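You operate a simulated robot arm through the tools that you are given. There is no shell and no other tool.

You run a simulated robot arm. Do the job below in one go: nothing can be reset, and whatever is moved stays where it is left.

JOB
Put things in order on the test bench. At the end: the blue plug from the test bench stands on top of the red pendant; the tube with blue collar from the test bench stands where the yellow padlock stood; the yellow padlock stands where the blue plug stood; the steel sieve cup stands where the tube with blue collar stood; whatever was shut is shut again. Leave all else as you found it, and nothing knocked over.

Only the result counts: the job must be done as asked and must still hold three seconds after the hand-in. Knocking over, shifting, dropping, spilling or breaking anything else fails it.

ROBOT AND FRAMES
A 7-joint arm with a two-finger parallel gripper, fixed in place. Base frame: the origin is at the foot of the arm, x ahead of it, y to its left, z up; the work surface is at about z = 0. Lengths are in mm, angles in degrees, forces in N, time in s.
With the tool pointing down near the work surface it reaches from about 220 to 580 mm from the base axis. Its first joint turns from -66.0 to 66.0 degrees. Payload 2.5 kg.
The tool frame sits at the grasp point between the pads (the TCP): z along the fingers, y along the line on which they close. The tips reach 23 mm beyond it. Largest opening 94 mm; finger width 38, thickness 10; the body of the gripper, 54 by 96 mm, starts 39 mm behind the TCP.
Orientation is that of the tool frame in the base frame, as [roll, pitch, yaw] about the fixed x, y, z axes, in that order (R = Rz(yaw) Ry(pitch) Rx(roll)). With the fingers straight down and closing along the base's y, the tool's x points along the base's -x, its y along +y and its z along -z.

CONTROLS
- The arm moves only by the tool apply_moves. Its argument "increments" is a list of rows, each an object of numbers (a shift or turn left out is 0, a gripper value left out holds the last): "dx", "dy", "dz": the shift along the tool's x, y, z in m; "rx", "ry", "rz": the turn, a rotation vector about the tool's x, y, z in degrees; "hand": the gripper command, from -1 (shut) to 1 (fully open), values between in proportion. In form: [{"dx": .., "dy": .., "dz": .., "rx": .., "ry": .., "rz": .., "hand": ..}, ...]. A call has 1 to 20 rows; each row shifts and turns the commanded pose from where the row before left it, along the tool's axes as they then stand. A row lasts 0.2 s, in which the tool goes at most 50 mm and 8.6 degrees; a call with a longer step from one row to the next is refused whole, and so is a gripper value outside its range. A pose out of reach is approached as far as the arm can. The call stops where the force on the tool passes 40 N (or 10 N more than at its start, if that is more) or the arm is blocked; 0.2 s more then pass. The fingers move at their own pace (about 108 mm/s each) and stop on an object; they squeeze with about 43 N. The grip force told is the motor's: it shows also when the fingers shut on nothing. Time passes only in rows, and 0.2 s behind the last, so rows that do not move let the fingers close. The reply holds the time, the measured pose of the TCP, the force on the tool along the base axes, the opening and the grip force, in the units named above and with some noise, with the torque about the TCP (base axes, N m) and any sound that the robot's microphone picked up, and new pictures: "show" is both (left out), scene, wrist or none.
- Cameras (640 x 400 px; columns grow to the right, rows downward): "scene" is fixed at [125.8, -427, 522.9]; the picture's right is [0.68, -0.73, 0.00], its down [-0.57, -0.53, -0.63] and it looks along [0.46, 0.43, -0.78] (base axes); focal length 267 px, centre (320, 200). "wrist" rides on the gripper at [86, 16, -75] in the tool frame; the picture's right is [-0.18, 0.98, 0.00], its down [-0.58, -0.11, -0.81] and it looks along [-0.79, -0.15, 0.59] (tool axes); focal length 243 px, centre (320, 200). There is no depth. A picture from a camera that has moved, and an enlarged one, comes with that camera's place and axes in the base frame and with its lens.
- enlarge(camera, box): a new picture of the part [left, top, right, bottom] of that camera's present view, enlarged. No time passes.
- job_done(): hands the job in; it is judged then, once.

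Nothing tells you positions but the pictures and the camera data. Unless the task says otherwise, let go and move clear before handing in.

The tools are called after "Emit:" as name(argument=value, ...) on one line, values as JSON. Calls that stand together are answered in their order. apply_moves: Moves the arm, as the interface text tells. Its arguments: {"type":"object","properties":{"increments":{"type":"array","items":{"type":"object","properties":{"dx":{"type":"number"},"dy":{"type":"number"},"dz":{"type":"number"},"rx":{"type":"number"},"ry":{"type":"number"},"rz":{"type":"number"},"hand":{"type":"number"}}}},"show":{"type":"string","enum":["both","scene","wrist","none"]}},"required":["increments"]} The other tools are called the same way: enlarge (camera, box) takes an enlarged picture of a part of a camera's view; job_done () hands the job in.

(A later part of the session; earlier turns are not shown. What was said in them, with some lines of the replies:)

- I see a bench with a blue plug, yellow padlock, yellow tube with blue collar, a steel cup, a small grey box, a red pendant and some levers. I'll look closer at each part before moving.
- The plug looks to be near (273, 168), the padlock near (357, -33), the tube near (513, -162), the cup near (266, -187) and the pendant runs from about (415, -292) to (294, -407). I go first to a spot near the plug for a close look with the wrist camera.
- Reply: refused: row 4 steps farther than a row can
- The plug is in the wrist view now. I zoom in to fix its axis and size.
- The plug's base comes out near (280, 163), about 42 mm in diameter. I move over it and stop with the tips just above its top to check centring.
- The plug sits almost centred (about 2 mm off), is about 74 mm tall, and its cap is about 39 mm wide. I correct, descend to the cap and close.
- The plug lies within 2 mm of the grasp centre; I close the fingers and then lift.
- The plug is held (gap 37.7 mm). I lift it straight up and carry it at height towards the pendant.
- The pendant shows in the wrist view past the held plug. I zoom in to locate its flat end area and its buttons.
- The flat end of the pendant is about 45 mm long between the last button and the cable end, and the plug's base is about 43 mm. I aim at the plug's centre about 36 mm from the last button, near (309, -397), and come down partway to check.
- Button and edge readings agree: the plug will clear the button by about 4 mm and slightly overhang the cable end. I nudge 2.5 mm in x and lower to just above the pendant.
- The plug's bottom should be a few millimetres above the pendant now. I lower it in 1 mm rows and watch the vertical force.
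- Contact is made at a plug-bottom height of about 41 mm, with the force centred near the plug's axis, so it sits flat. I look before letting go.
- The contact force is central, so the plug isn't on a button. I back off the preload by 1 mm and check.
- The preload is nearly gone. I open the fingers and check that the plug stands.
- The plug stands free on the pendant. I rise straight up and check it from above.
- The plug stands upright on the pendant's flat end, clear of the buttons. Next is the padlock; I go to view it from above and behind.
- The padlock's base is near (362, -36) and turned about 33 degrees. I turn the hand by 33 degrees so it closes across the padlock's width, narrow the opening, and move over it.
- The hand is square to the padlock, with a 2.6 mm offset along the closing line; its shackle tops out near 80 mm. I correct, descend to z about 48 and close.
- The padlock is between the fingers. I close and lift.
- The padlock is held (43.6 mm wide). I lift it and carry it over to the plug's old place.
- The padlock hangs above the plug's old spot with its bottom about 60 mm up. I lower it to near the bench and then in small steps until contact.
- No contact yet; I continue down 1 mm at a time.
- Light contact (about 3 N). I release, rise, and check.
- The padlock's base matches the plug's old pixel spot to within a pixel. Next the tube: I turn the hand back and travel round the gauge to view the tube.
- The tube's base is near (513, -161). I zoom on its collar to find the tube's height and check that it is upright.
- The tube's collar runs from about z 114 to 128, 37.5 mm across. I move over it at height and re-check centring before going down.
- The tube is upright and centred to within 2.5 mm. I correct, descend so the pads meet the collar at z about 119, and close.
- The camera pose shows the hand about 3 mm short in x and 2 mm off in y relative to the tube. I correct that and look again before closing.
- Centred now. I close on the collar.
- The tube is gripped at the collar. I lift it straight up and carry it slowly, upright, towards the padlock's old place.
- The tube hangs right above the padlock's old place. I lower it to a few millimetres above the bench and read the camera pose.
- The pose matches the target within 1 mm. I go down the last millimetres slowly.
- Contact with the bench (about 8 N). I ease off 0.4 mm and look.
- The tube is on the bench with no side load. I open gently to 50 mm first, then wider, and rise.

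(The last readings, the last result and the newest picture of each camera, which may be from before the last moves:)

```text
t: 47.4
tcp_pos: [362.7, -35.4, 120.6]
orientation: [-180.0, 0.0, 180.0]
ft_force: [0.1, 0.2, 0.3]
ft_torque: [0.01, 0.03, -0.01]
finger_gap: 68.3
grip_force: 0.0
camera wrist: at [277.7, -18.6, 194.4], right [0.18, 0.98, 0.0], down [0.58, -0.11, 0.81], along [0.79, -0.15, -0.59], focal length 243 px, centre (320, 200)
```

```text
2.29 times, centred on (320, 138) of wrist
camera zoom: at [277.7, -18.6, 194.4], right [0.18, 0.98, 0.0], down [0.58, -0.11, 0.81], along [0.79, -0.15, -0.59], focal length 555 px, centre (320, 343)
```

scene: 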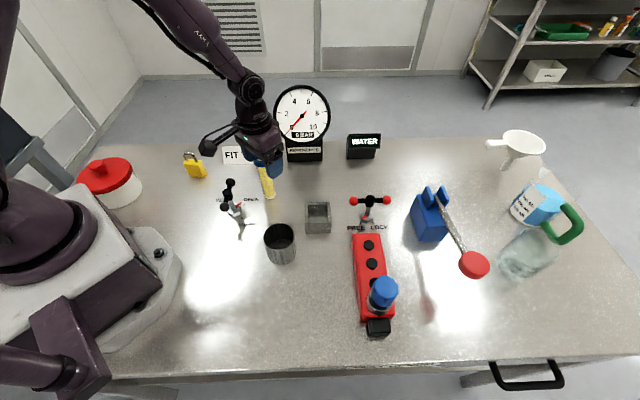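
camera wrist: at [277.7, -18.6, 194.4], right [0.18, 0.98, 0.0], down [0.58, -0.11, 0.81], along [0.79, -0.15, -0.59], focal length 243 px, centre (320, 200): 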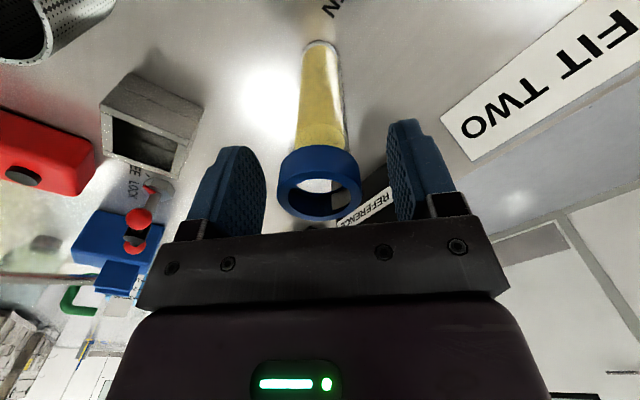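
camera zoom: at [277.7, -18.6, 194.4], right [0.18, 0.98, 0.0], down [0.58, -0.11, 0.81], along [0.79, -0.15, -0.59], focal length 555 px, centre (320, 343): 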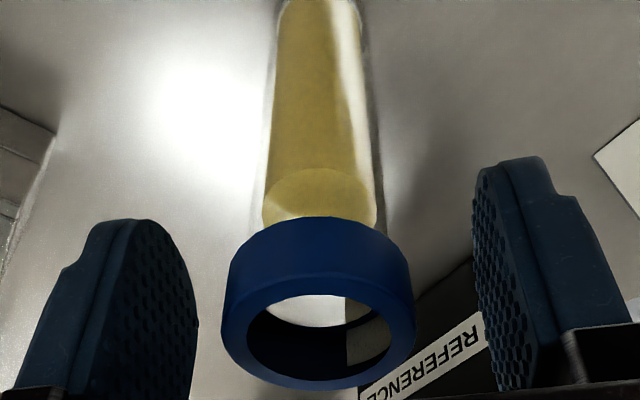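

The tube stands upright and free. I rise well clear of it and go to view the sieve cup.

Emit:
apply_moves(increments=[{"dz": -0.02}, {"dz": -0.04}, {"dz": -0.03}, {}, {"dx": 0.035, "dy": -0.03}, {"dx": 0.035, "dy": -0.03}, {"dx": 0.035, "dy": -0.03}, {"dx": 0.0276, "dy": -0.03, "hand": 1}, {"dy": -0.03}, {"dz": 0.03}, {}, {}], show="both")

Emit:
enlarge(camera="wrist", box=[200, 0, 440, 150])

Emit:
enlarge(camera="scene", box=[180, 100, 340, 220])

```text
t: 50.0
tcp_pos: [230.6, -186.1, 178.9]
orientation: [180.0, 0.0, -179.9]
ft_force: [0.2, -0.2, -0.6]
ft_torque: [0.0, -0.03, -0.02]
finger_gap: 94.2
grip_force: 0.1
camera wrist: at [144.6, -169.5, 254.4], right [0.18, 0.98, 0.0], down [0.58, -0.11, 0.81], along [0.79, -0.15, -0.59], focal length 243 px, centre (320, 200)
```

scene: 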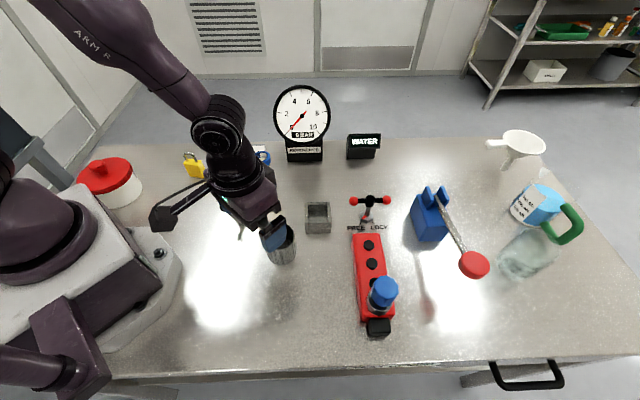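
wrist: 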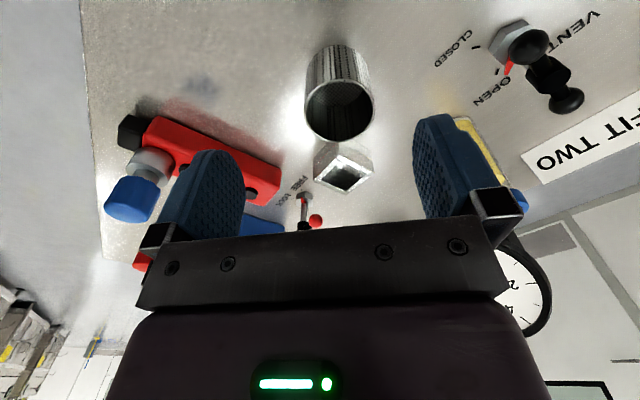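

```text
2.67 times, centred on (320, 75) of wrist
camera zoom: at [144.6, -169.5, 254.4], right [0.18, 0.98, 0.0], down [0.58, -0.11, 0.81], along [0.79, -0.15, -0.59], focal length 647 px, centre (320, 533)
```

zoom: 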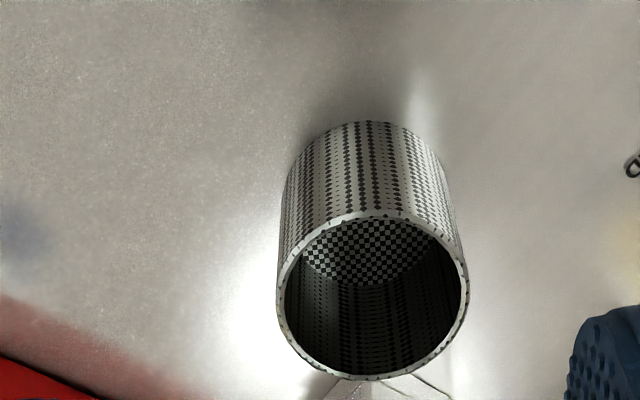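

```text
3.33 times, centred on (260, 160) of scene
camera zoom: at [125.8, -427.0, 522.9], right [0.68, -0.73, 0.0], down [-0.57, -0.53, -0.63], along [0.46, 0.43, -0.78], focal length 890 px, centre (520, 333)
```

zoom: 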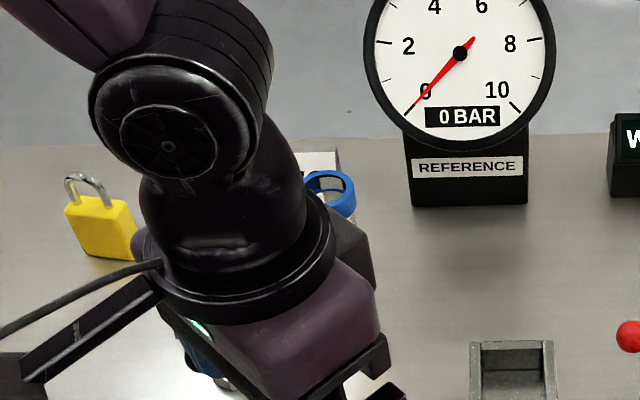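

The cup is about 64 mm across and 63 mm tall, centred near (278, -176). I move over it with the hand fully open and check again just above the rim.

Emit:
apply_moves(increments=[{"dx": -0.0237, "dy": 0.005}, {"dx": -0.0237, "dy": 0.0045}, {"dz": 0.035}, {"dz": 0.035}, {}, {}], show="both")

Emit:
enlarge(camera="wrist", box=[160, 0, 480, 200])

```text
t: 51.4
tcp_pos: [278.1, -176.3, 108.5]
orientation: [180.0, -0.1, 180.0]
ft_force: [0.8, 0.0, -0.5]
ft_torque: [0.01, 0.02, 0.01]
finger_gap: 94.0
grip_force: 0.0
camera wrist: at [193.1, -159.5, 184.1], right [0.18, 0.98, 0.0], down [0.58, -0.11, 0.81], along [0.79, -0.15, -0.59], focal length 243 px, centre (320, 200)
```

scene: 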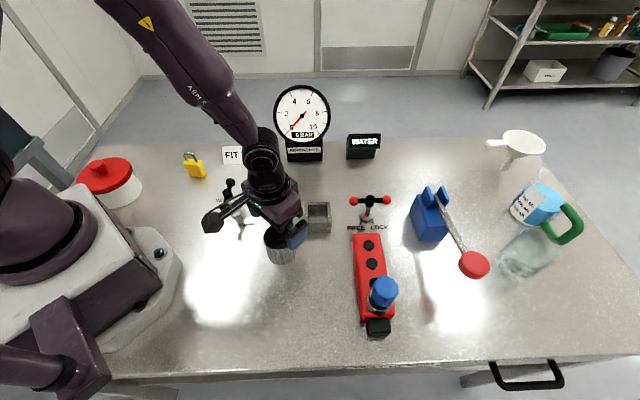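
wrist: 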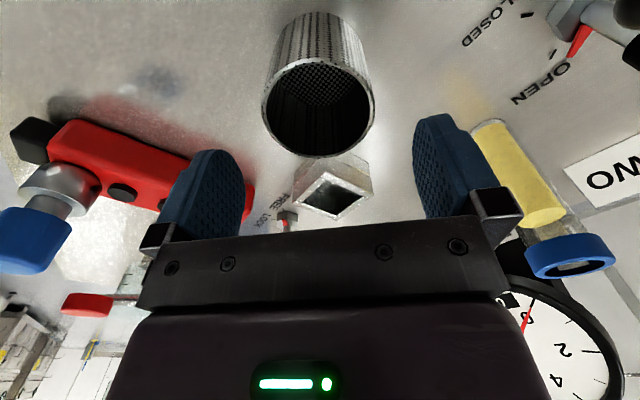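

```text
2.00 times, centred on (320, 100) of wrist
camera zoom: at [193.1, -159.5, 184.1], right [0.18, 0.98, 0.0], down [0.58, -0.11, 0.81], along [0.79, -0.15, -0.59], focal length 485 px, centre (320, 400)
```

zoom: 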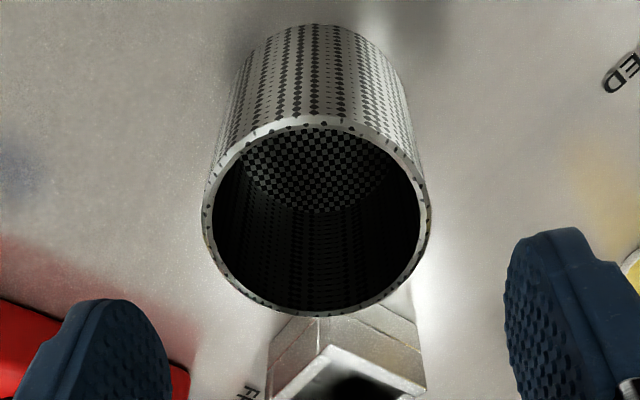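

The cup lies within 2 mm of centre. I correct, go down to z about 40 and check before closing.

Emit:
apply_moves(increments=[{"dx": 0.0018, "dy": -0.0007}, {"dz": 0.03}, {"dz": 0.025}, {"dz": 0.015}, {}, {}], show="both")

Emit:
enlarge(camera="wrist", box=[160, 50, 480, 250])

```text
t: 52.8
tcp_pos: [276.4, -176.6, 39.6]
orientation: [-180.0, 0.0, 180.0]
ft_force: [-0.2, 0.0, -0.3]
ft_torque: [-0.01, 0.0, 0.02]
finger_gap: 94.0
grip_force: 0.0
camera wrist: at [190.6, -159.9, 114.5], right [0.18, 0.98, 0.0], down [0.58, -0.11, 0.81], along [0.79, -0.15, -0.59], focal length 243 px, centre (320, 200)
```

scene: 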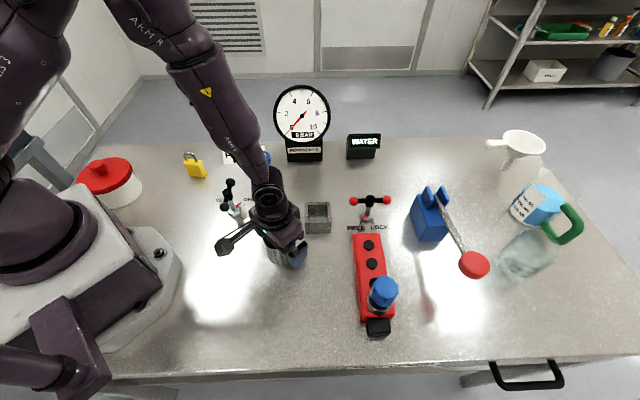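
wrist: 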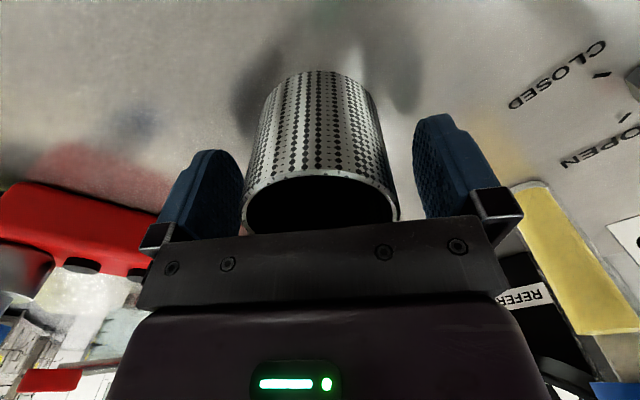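

```text
2.00 times, centred on (320, 150) of wrist
camera zoom: at [190.6, -159.9, 114.5], right [0.18, 0.98, 0.0], down [0.58, -0.11, 0.81], along [0.79, -0.15, -0.59], focal length 485 px, centre (320, 300)
```

zoom: 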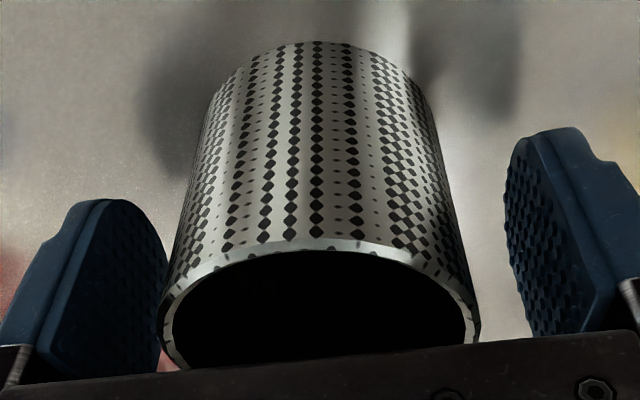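

Centred. I close on the cup.

Emit:
apply_moves(increments=[{"hand": -1}, {"hand": -1}, {"hand": -1}, {"hand": -1}], show="wrist")

```text
t: 53.8
tcp_pos: [277.4, -176.8, 40.0]
orientation: [-179.9, 0.1, 180.0]
ft_force: [-0.7, -0.5, -0.2]
ft_torque: [0.02, 0.01, 0.05]
finger_gap: 65.3
grip_force: 43.0
camera wrist: at [190.6, -159.9, 114.6], right [0.18, 0.98, 0.0], down [0.58, -0.11, 0.81], along [0.79, -0.15, -0.59], focal length 243 px, centre (320, 200)
```

wrist: 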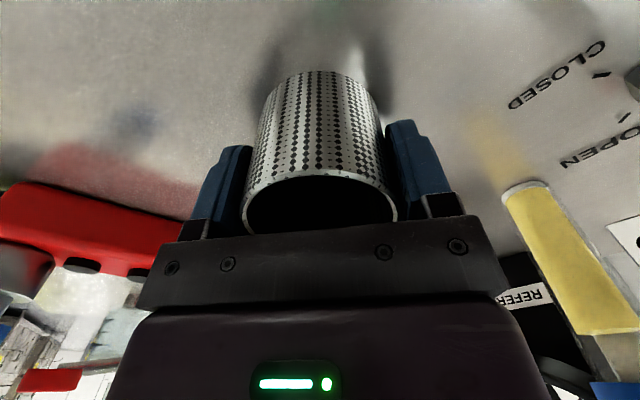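

The cup is held (65 mm). I lift it and carry it out to the tube's old place.

Emit:
apply_moves(increments=[{"dz": -0.02}, {"dz": -0.045}, {"dz": -0.045}, {}, {"dx": -0.0222}, {"dx": -0.04, "dy": 0.0043}, {"dx": -0.04, "dy": 0.005}, {"dx": -0.04, "dy": 0.005}, {"dx": -0.04}, {"dx": -0.035}, {"dx": -0.025}, {}, {"dz": 0.03}, {"dz": 0.03}, {}, {}], show="both")

Emit:
enlarge(camera="scene", box=[280, 90, 440, 210])

```text
t: 57.2
tcp_pos: [516.4, -162.5, 91.2]
orientation: [-180.0, 0.0, 180.0]
ft_force: [-0.4, -0.3, -0.8]
ft_torque: [-0.01, -0.03, -0.01]
finger_gap: 65.3
grip_force: 42.8
camera wrist: at [431.5, -144.9, 165.6], right [0.18, 0.98, 0.0], down [0.58, -0.11, 0.81], along [0.79, -0.15, -0.59], focal length 243 px, centre (320, 200)
```

scene: 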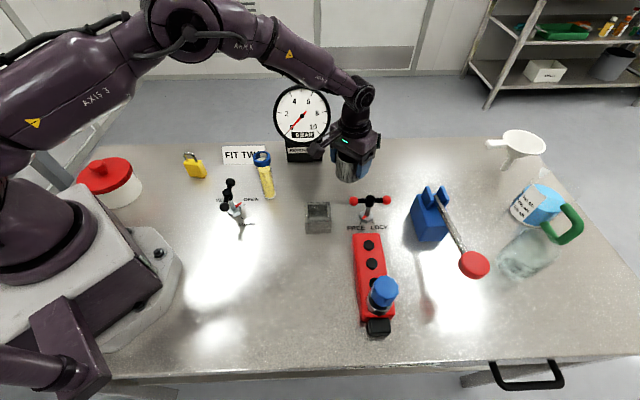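
wrist: 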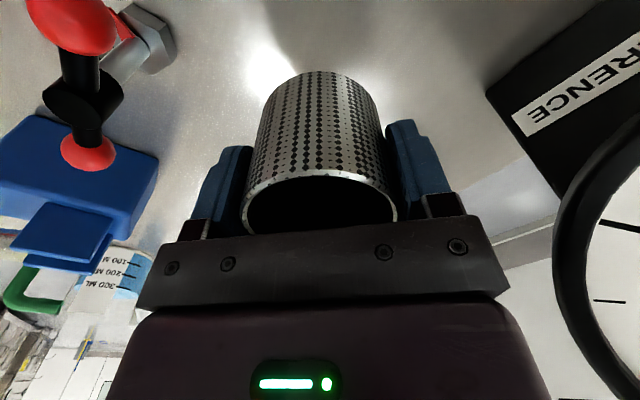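

```text
3.33 times, centred on (360, 150) of scene
camera zoom: at [125.8, -427.0, 522.9], right [0.68, -0.73, 0.0], down [-0.57, -0.53, -0.63], along [0.46, 0.43, -0.78], focal length 890 px, centre (187, 367)
```

zoom: 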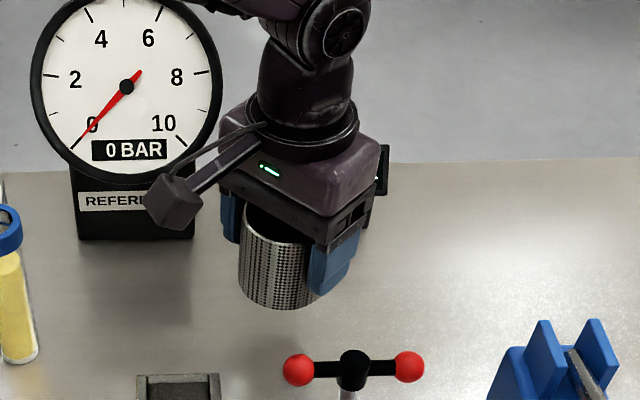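

The cup hangs above the tube's old spot with its bottom about 50 mm up. I lower it to about 5 mm above the bench.

Emit:
apply_moves(increments=[{"dz": 0.025}, {"dz": 0.015}, {"dz": 0.005}, {}, {}], show="both")

Emit:
enlarge(camera="scene", box=[280, 110, 440, 230])

```text
t: 58.4
tcp_pos: [517.8, -162.1, 45.4]
orientation: [-180.0, 0.0, 180.0]
ft_force: [0.6, -0.1, -0.9]
ft_torque: [0.01, 0.02, 0.04]
finger_gap: 65.1
grip_force: 42.6
camera wrist: at [432.5, -145.6, 120.6], right [0.18, 0.98, 0.0], down [0.58, -0.11, 0.81], along [0.79, -0.15, -0.59], focal length 243 px, centre (320, 200)
```

scene: 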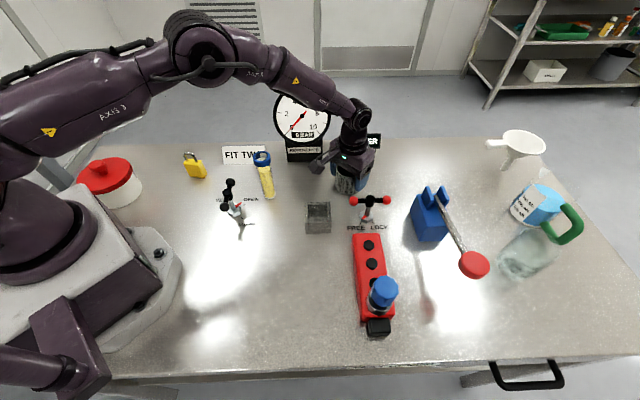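
wrist: 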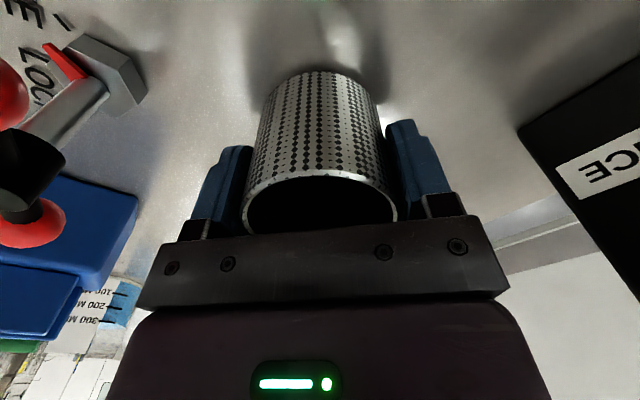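

```text
3.33 times, centred on (360, 170) of scene
camera zoom: at [125.8, -427.0, 522.9], right [0.68, -0.73, 0.0], down [-0.57, -0.53, -0.63], along [0.46, 0.43, -0.78], focal length 890 px, centre (187, 300)
```

zoom: 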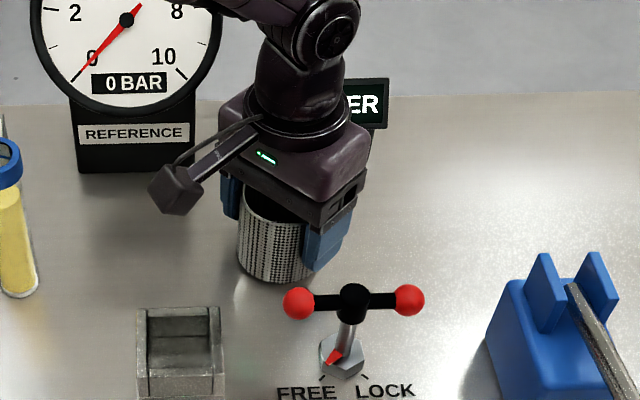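

The pose is within 1 mm of target. I lower the last few millimetres in small steps.

Emit:
apply_moves(increments=[{"dz": 0.0012}, {"dz": 0.0012}, {"dz": 0.001}, {}], show="none")

Emit:
apply_moves(increments=[{"dz": 0.0007}, {}], show="none")

Emit:
apply_moves(increments=[{"dz": 0.0005}, {}], show="none")

```text
t: 59.4
tcp_pos: [517.6, -162.5, 39.5]
orientation: [180.0, -0.1, 179.9]
ft_force: [-0.7, 0.2, -0.7]
ft_torque: [0.01, 0.03, -0.01]
finger_gap: 65.1
grip_force: 42.7
```

```text
t: 60.0
tcp_pos: [517.4, -162.9, 40.6]
orientation: [-180.0, 0.1, -180.0]
ft_force: [-0.1, 0.0, -1.1]
ft_torque: [-0.01, -0.01, -0.03]
finger_gap: 65.1
grip_force: 42.6
```

```text
t: 60.6
tcp_pos: [517.7, -162.4, 40.2]
orientation: [180.0, 0.0, 180.0]
ft_force: [0.3, 0.0, -1.2]
ft_torque: [0.01, 0.0, 0.0]
finger_gap: 65.4
grip_force: 43.5
```

Emit:
apply_moves(increments=[{"dz": 0.0004}, {}], show="none")

Emit:
apply_moves(increments=[{"dz": 0.0004}, {}], show="wrist")

```text
t: 61.2
tcp_pos: [517.7, -162.6, 40.4]
orientation: [180.0, 0.0, 180.0]
ft_force: [-0.2, 0.2, 0.9]
ft_torque: [0.04, 0.03, 0.0]
finger_gap: 65.4
grip_force: 42.9
```

```text
t: 61.8
tcp_pos: [518.5, -163.2, 39.9]
orientation: [-179.9, 0.1, 179.9]
ft_force: [0.1, 0.1, 3.5]
ft_torque: [0.05, 0.06, -0.02]
finger_gap: 64.9
grip_force: 42.7
camera wrist: at [432.5, -146.0, 114.5], right [0.18, 0.98, 0.0], down [0.58, -0.11, 0.81], along [0.79, -0.15, -0.59], focal length 243 px, centre (320, 200)
```

wrist: 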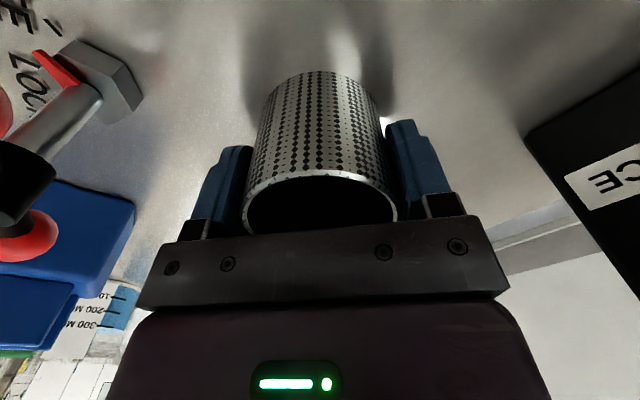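

The cup touches the bench lightly (about 4 N). I release, then rise straight up.

Emit:
apply_moves(increments=[{"hand": 0.5}, {"hand": 0.7}, {"hand": 0.9}, {"hand": 0.9}], show="wrist")

Emit:
apply_moves(increments=[{"dz": -0.02}, {"dz": -0.035}, {"dz": -0.045}, {"dz": -0.045}, {"dz": -0.02}, {}], show="both")

```text
t: 62.8
tcp_pos: [517.5, -163.3, 40.0]
orientation: [-180.0, 0.0, 180.0]
ft_force: [-0.1, 0.5, 0.2]
ft_torque: [0.0, 0.01, 0.03]
finger_gap: 89.3
grip_force: 0.1
camera wrist: at [432.3, -145.8, 114.2], right [0.18, 0.98, 0.0], down [0.58, -0.11, 0.81], along [0.79, -0.15, -0.59], focal length 243 px, centre (320, 200)
```

wrist: 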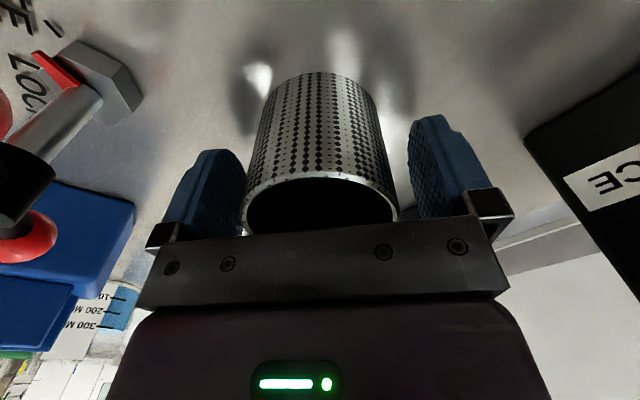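

```text
t: 64.2
tcp_pos: [518.1, -163.3, 204.5]
orientation: [-179.9, 0.1, -179.9]
ft_force: [0.3, 1.0, -0.8]
ft_torque: [0.03, -0.01, 0.0]
finger_gap: 89.2
grip_force: 0.1
camera wrist: at [432.8, -146.6, 279.1], right [0.18, 0.98, 0.0], down [0.58, -0.11, 0.81], along [0.79, -0.15, -0.59], focal length 243 px, centre (320, 200)
```

scene: 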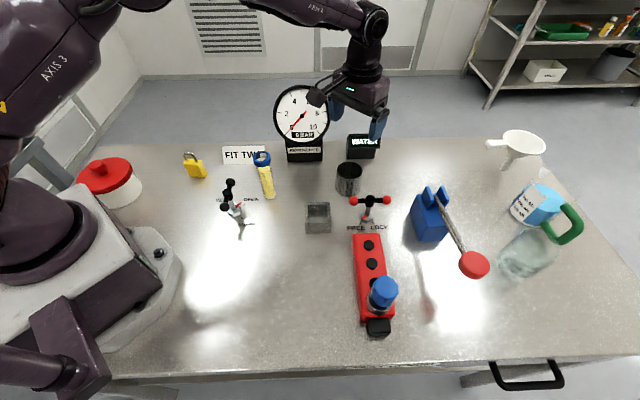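
wrist: 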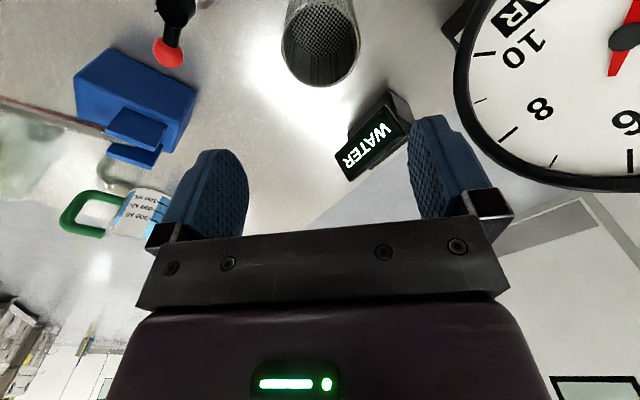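

Everything is placed. I pull back clear towards the start pose and inspect the whole bench once more.

Emit:
apply_moves(increments=[{"dz": -0.04}, {"dx": 0.045}, {"dx": 0.045}, {"dx": 0.045}, {"dx": 0.043, "dy": 0.02}, {"dy": 0.045}, {"dy": 0.045}, {"dy": 0.045}, {}, {}], show="both")

Emit:
enlarge(camera="scene", box=[160, 120, 320, 220])

Emit:
enlarge(camera="scene", box=[250, 120, 410, 220])

Emit:
enlarge(camera="scene", box=[320, 220, 480, 345])

```text
t: 66.4
tcp_pos: [338.9, -6.9, 244.5]
orientation: [180.0, 0.0, 179.9]
ft_force: [0.2, 0.6, 0.4]
ft_torque: [-0.01, -0.01, 0.01]
finger_gap: 89.1
grip_force: 0.2
camera wrist: at [254.3, 10.3, 318.7], right [0.18, 0.98, 0.0], down [0.58, -0.11, 0.81], along [0.79, -0.15, -0.59], focal length 243 px, centre (320, 200)
```

scene: 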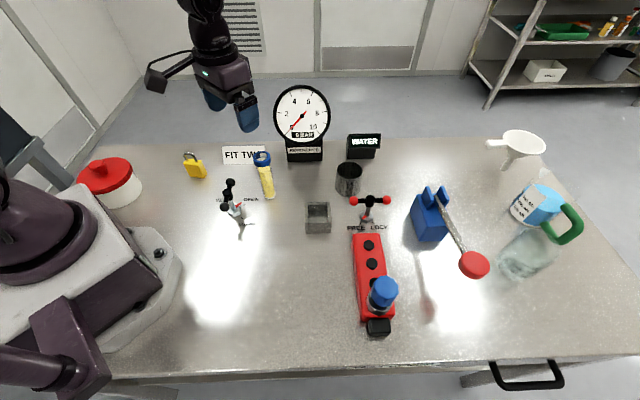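
wrist: 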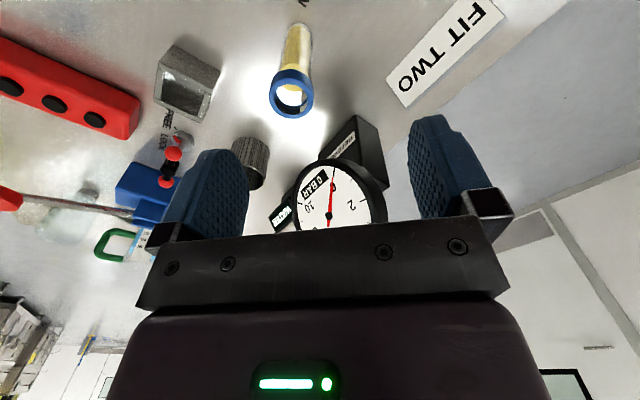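

```text
4.00 times, centred on (240, 170) of scene
camera zoom: at [125.8, -427.0, 522.9], right [0.68, -0.73, 0.0], down [-0.57, -0.53, -0.63], along [0.46, 0.43, -0.78], focal length 1068 px, centre (640, 320)
```

zoom: 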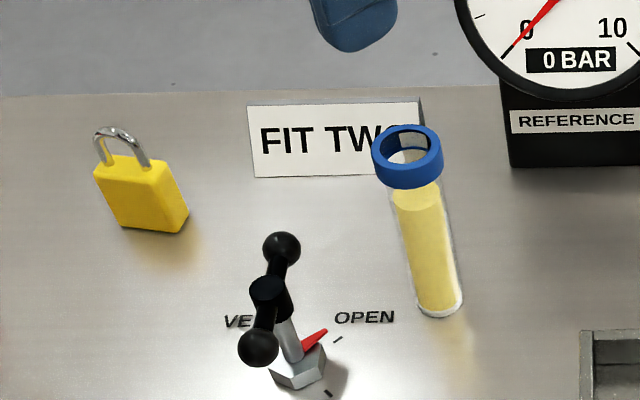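

```text
4.00 times, centred on (330, 170) of scene
camera zoom: at [125.8, -427.0, 522.9], right [0.68, -0.73, 0.0], down [-0.57, -0.53, -0.63], along [0.46, 0.43, -0.78], focal length 1068 px, centre (280, 320)
```

zoom: 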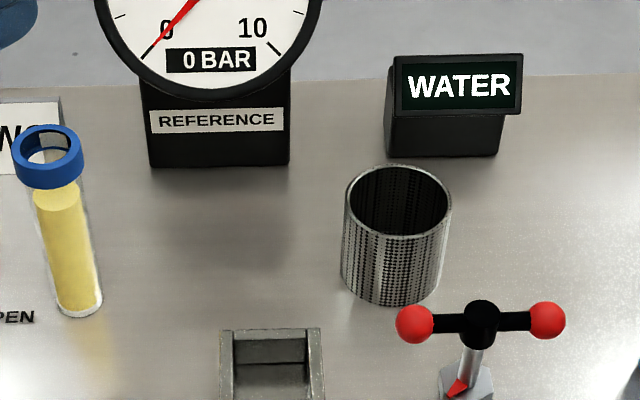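

```text
3.20 times, centred on (400, 282) of scene
camera zoom: at [125.8, -427.0, 522.9], right [0.68, -0.73, 0.0], down [-0.57, -0.53, -0.63], along [0.46, 0.43, -0.78], focal length 854 px, centre (64, -64)
```

zoom: 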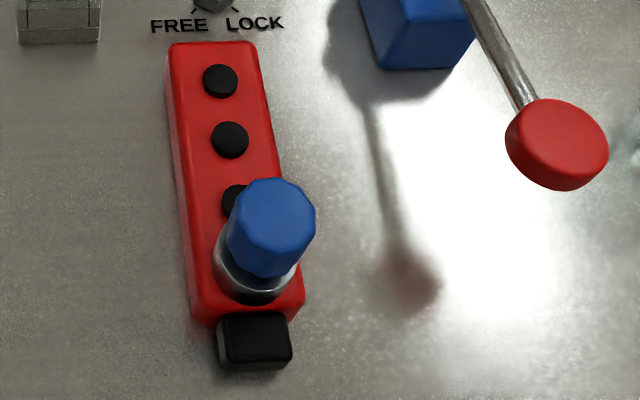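

All four items are where they were asked for and stand upright. The plug is on the pendant, the tube in the padlock's spot, the padlock in the plug's spot and the cup in the tube's spot. The pendant, levers, gauge and signs look unchanged from the first pictures, nothing was opened, and the hand is clear, so I hand in.

Emit:
job_done()

```text
The job is handed in.
```

The job is handed in, and the last pictures show every item upright where you asked for it:

- **Blue plug:** stands on the flat cable end of the red pendant, clear of the buttons. Its base overhangs that end by an estimated couple of millimetres.
- **Yellow padlock:** stands where the plug stood.
- **Tube with blue collar:** stands where the padlock stood. I kept it upright the whole way, and nothing spilled that I could see.
- **Steel sieve cup:** stands where the tube stood.

Going by the camera readings, the padlock, tube and cup are each within about 2 mm of their target spots.

I opened nothing, so there was nothing to shut again. The pendant, levers, gauge and signs match the first pictures. The gripper is empty and back near its start pose.
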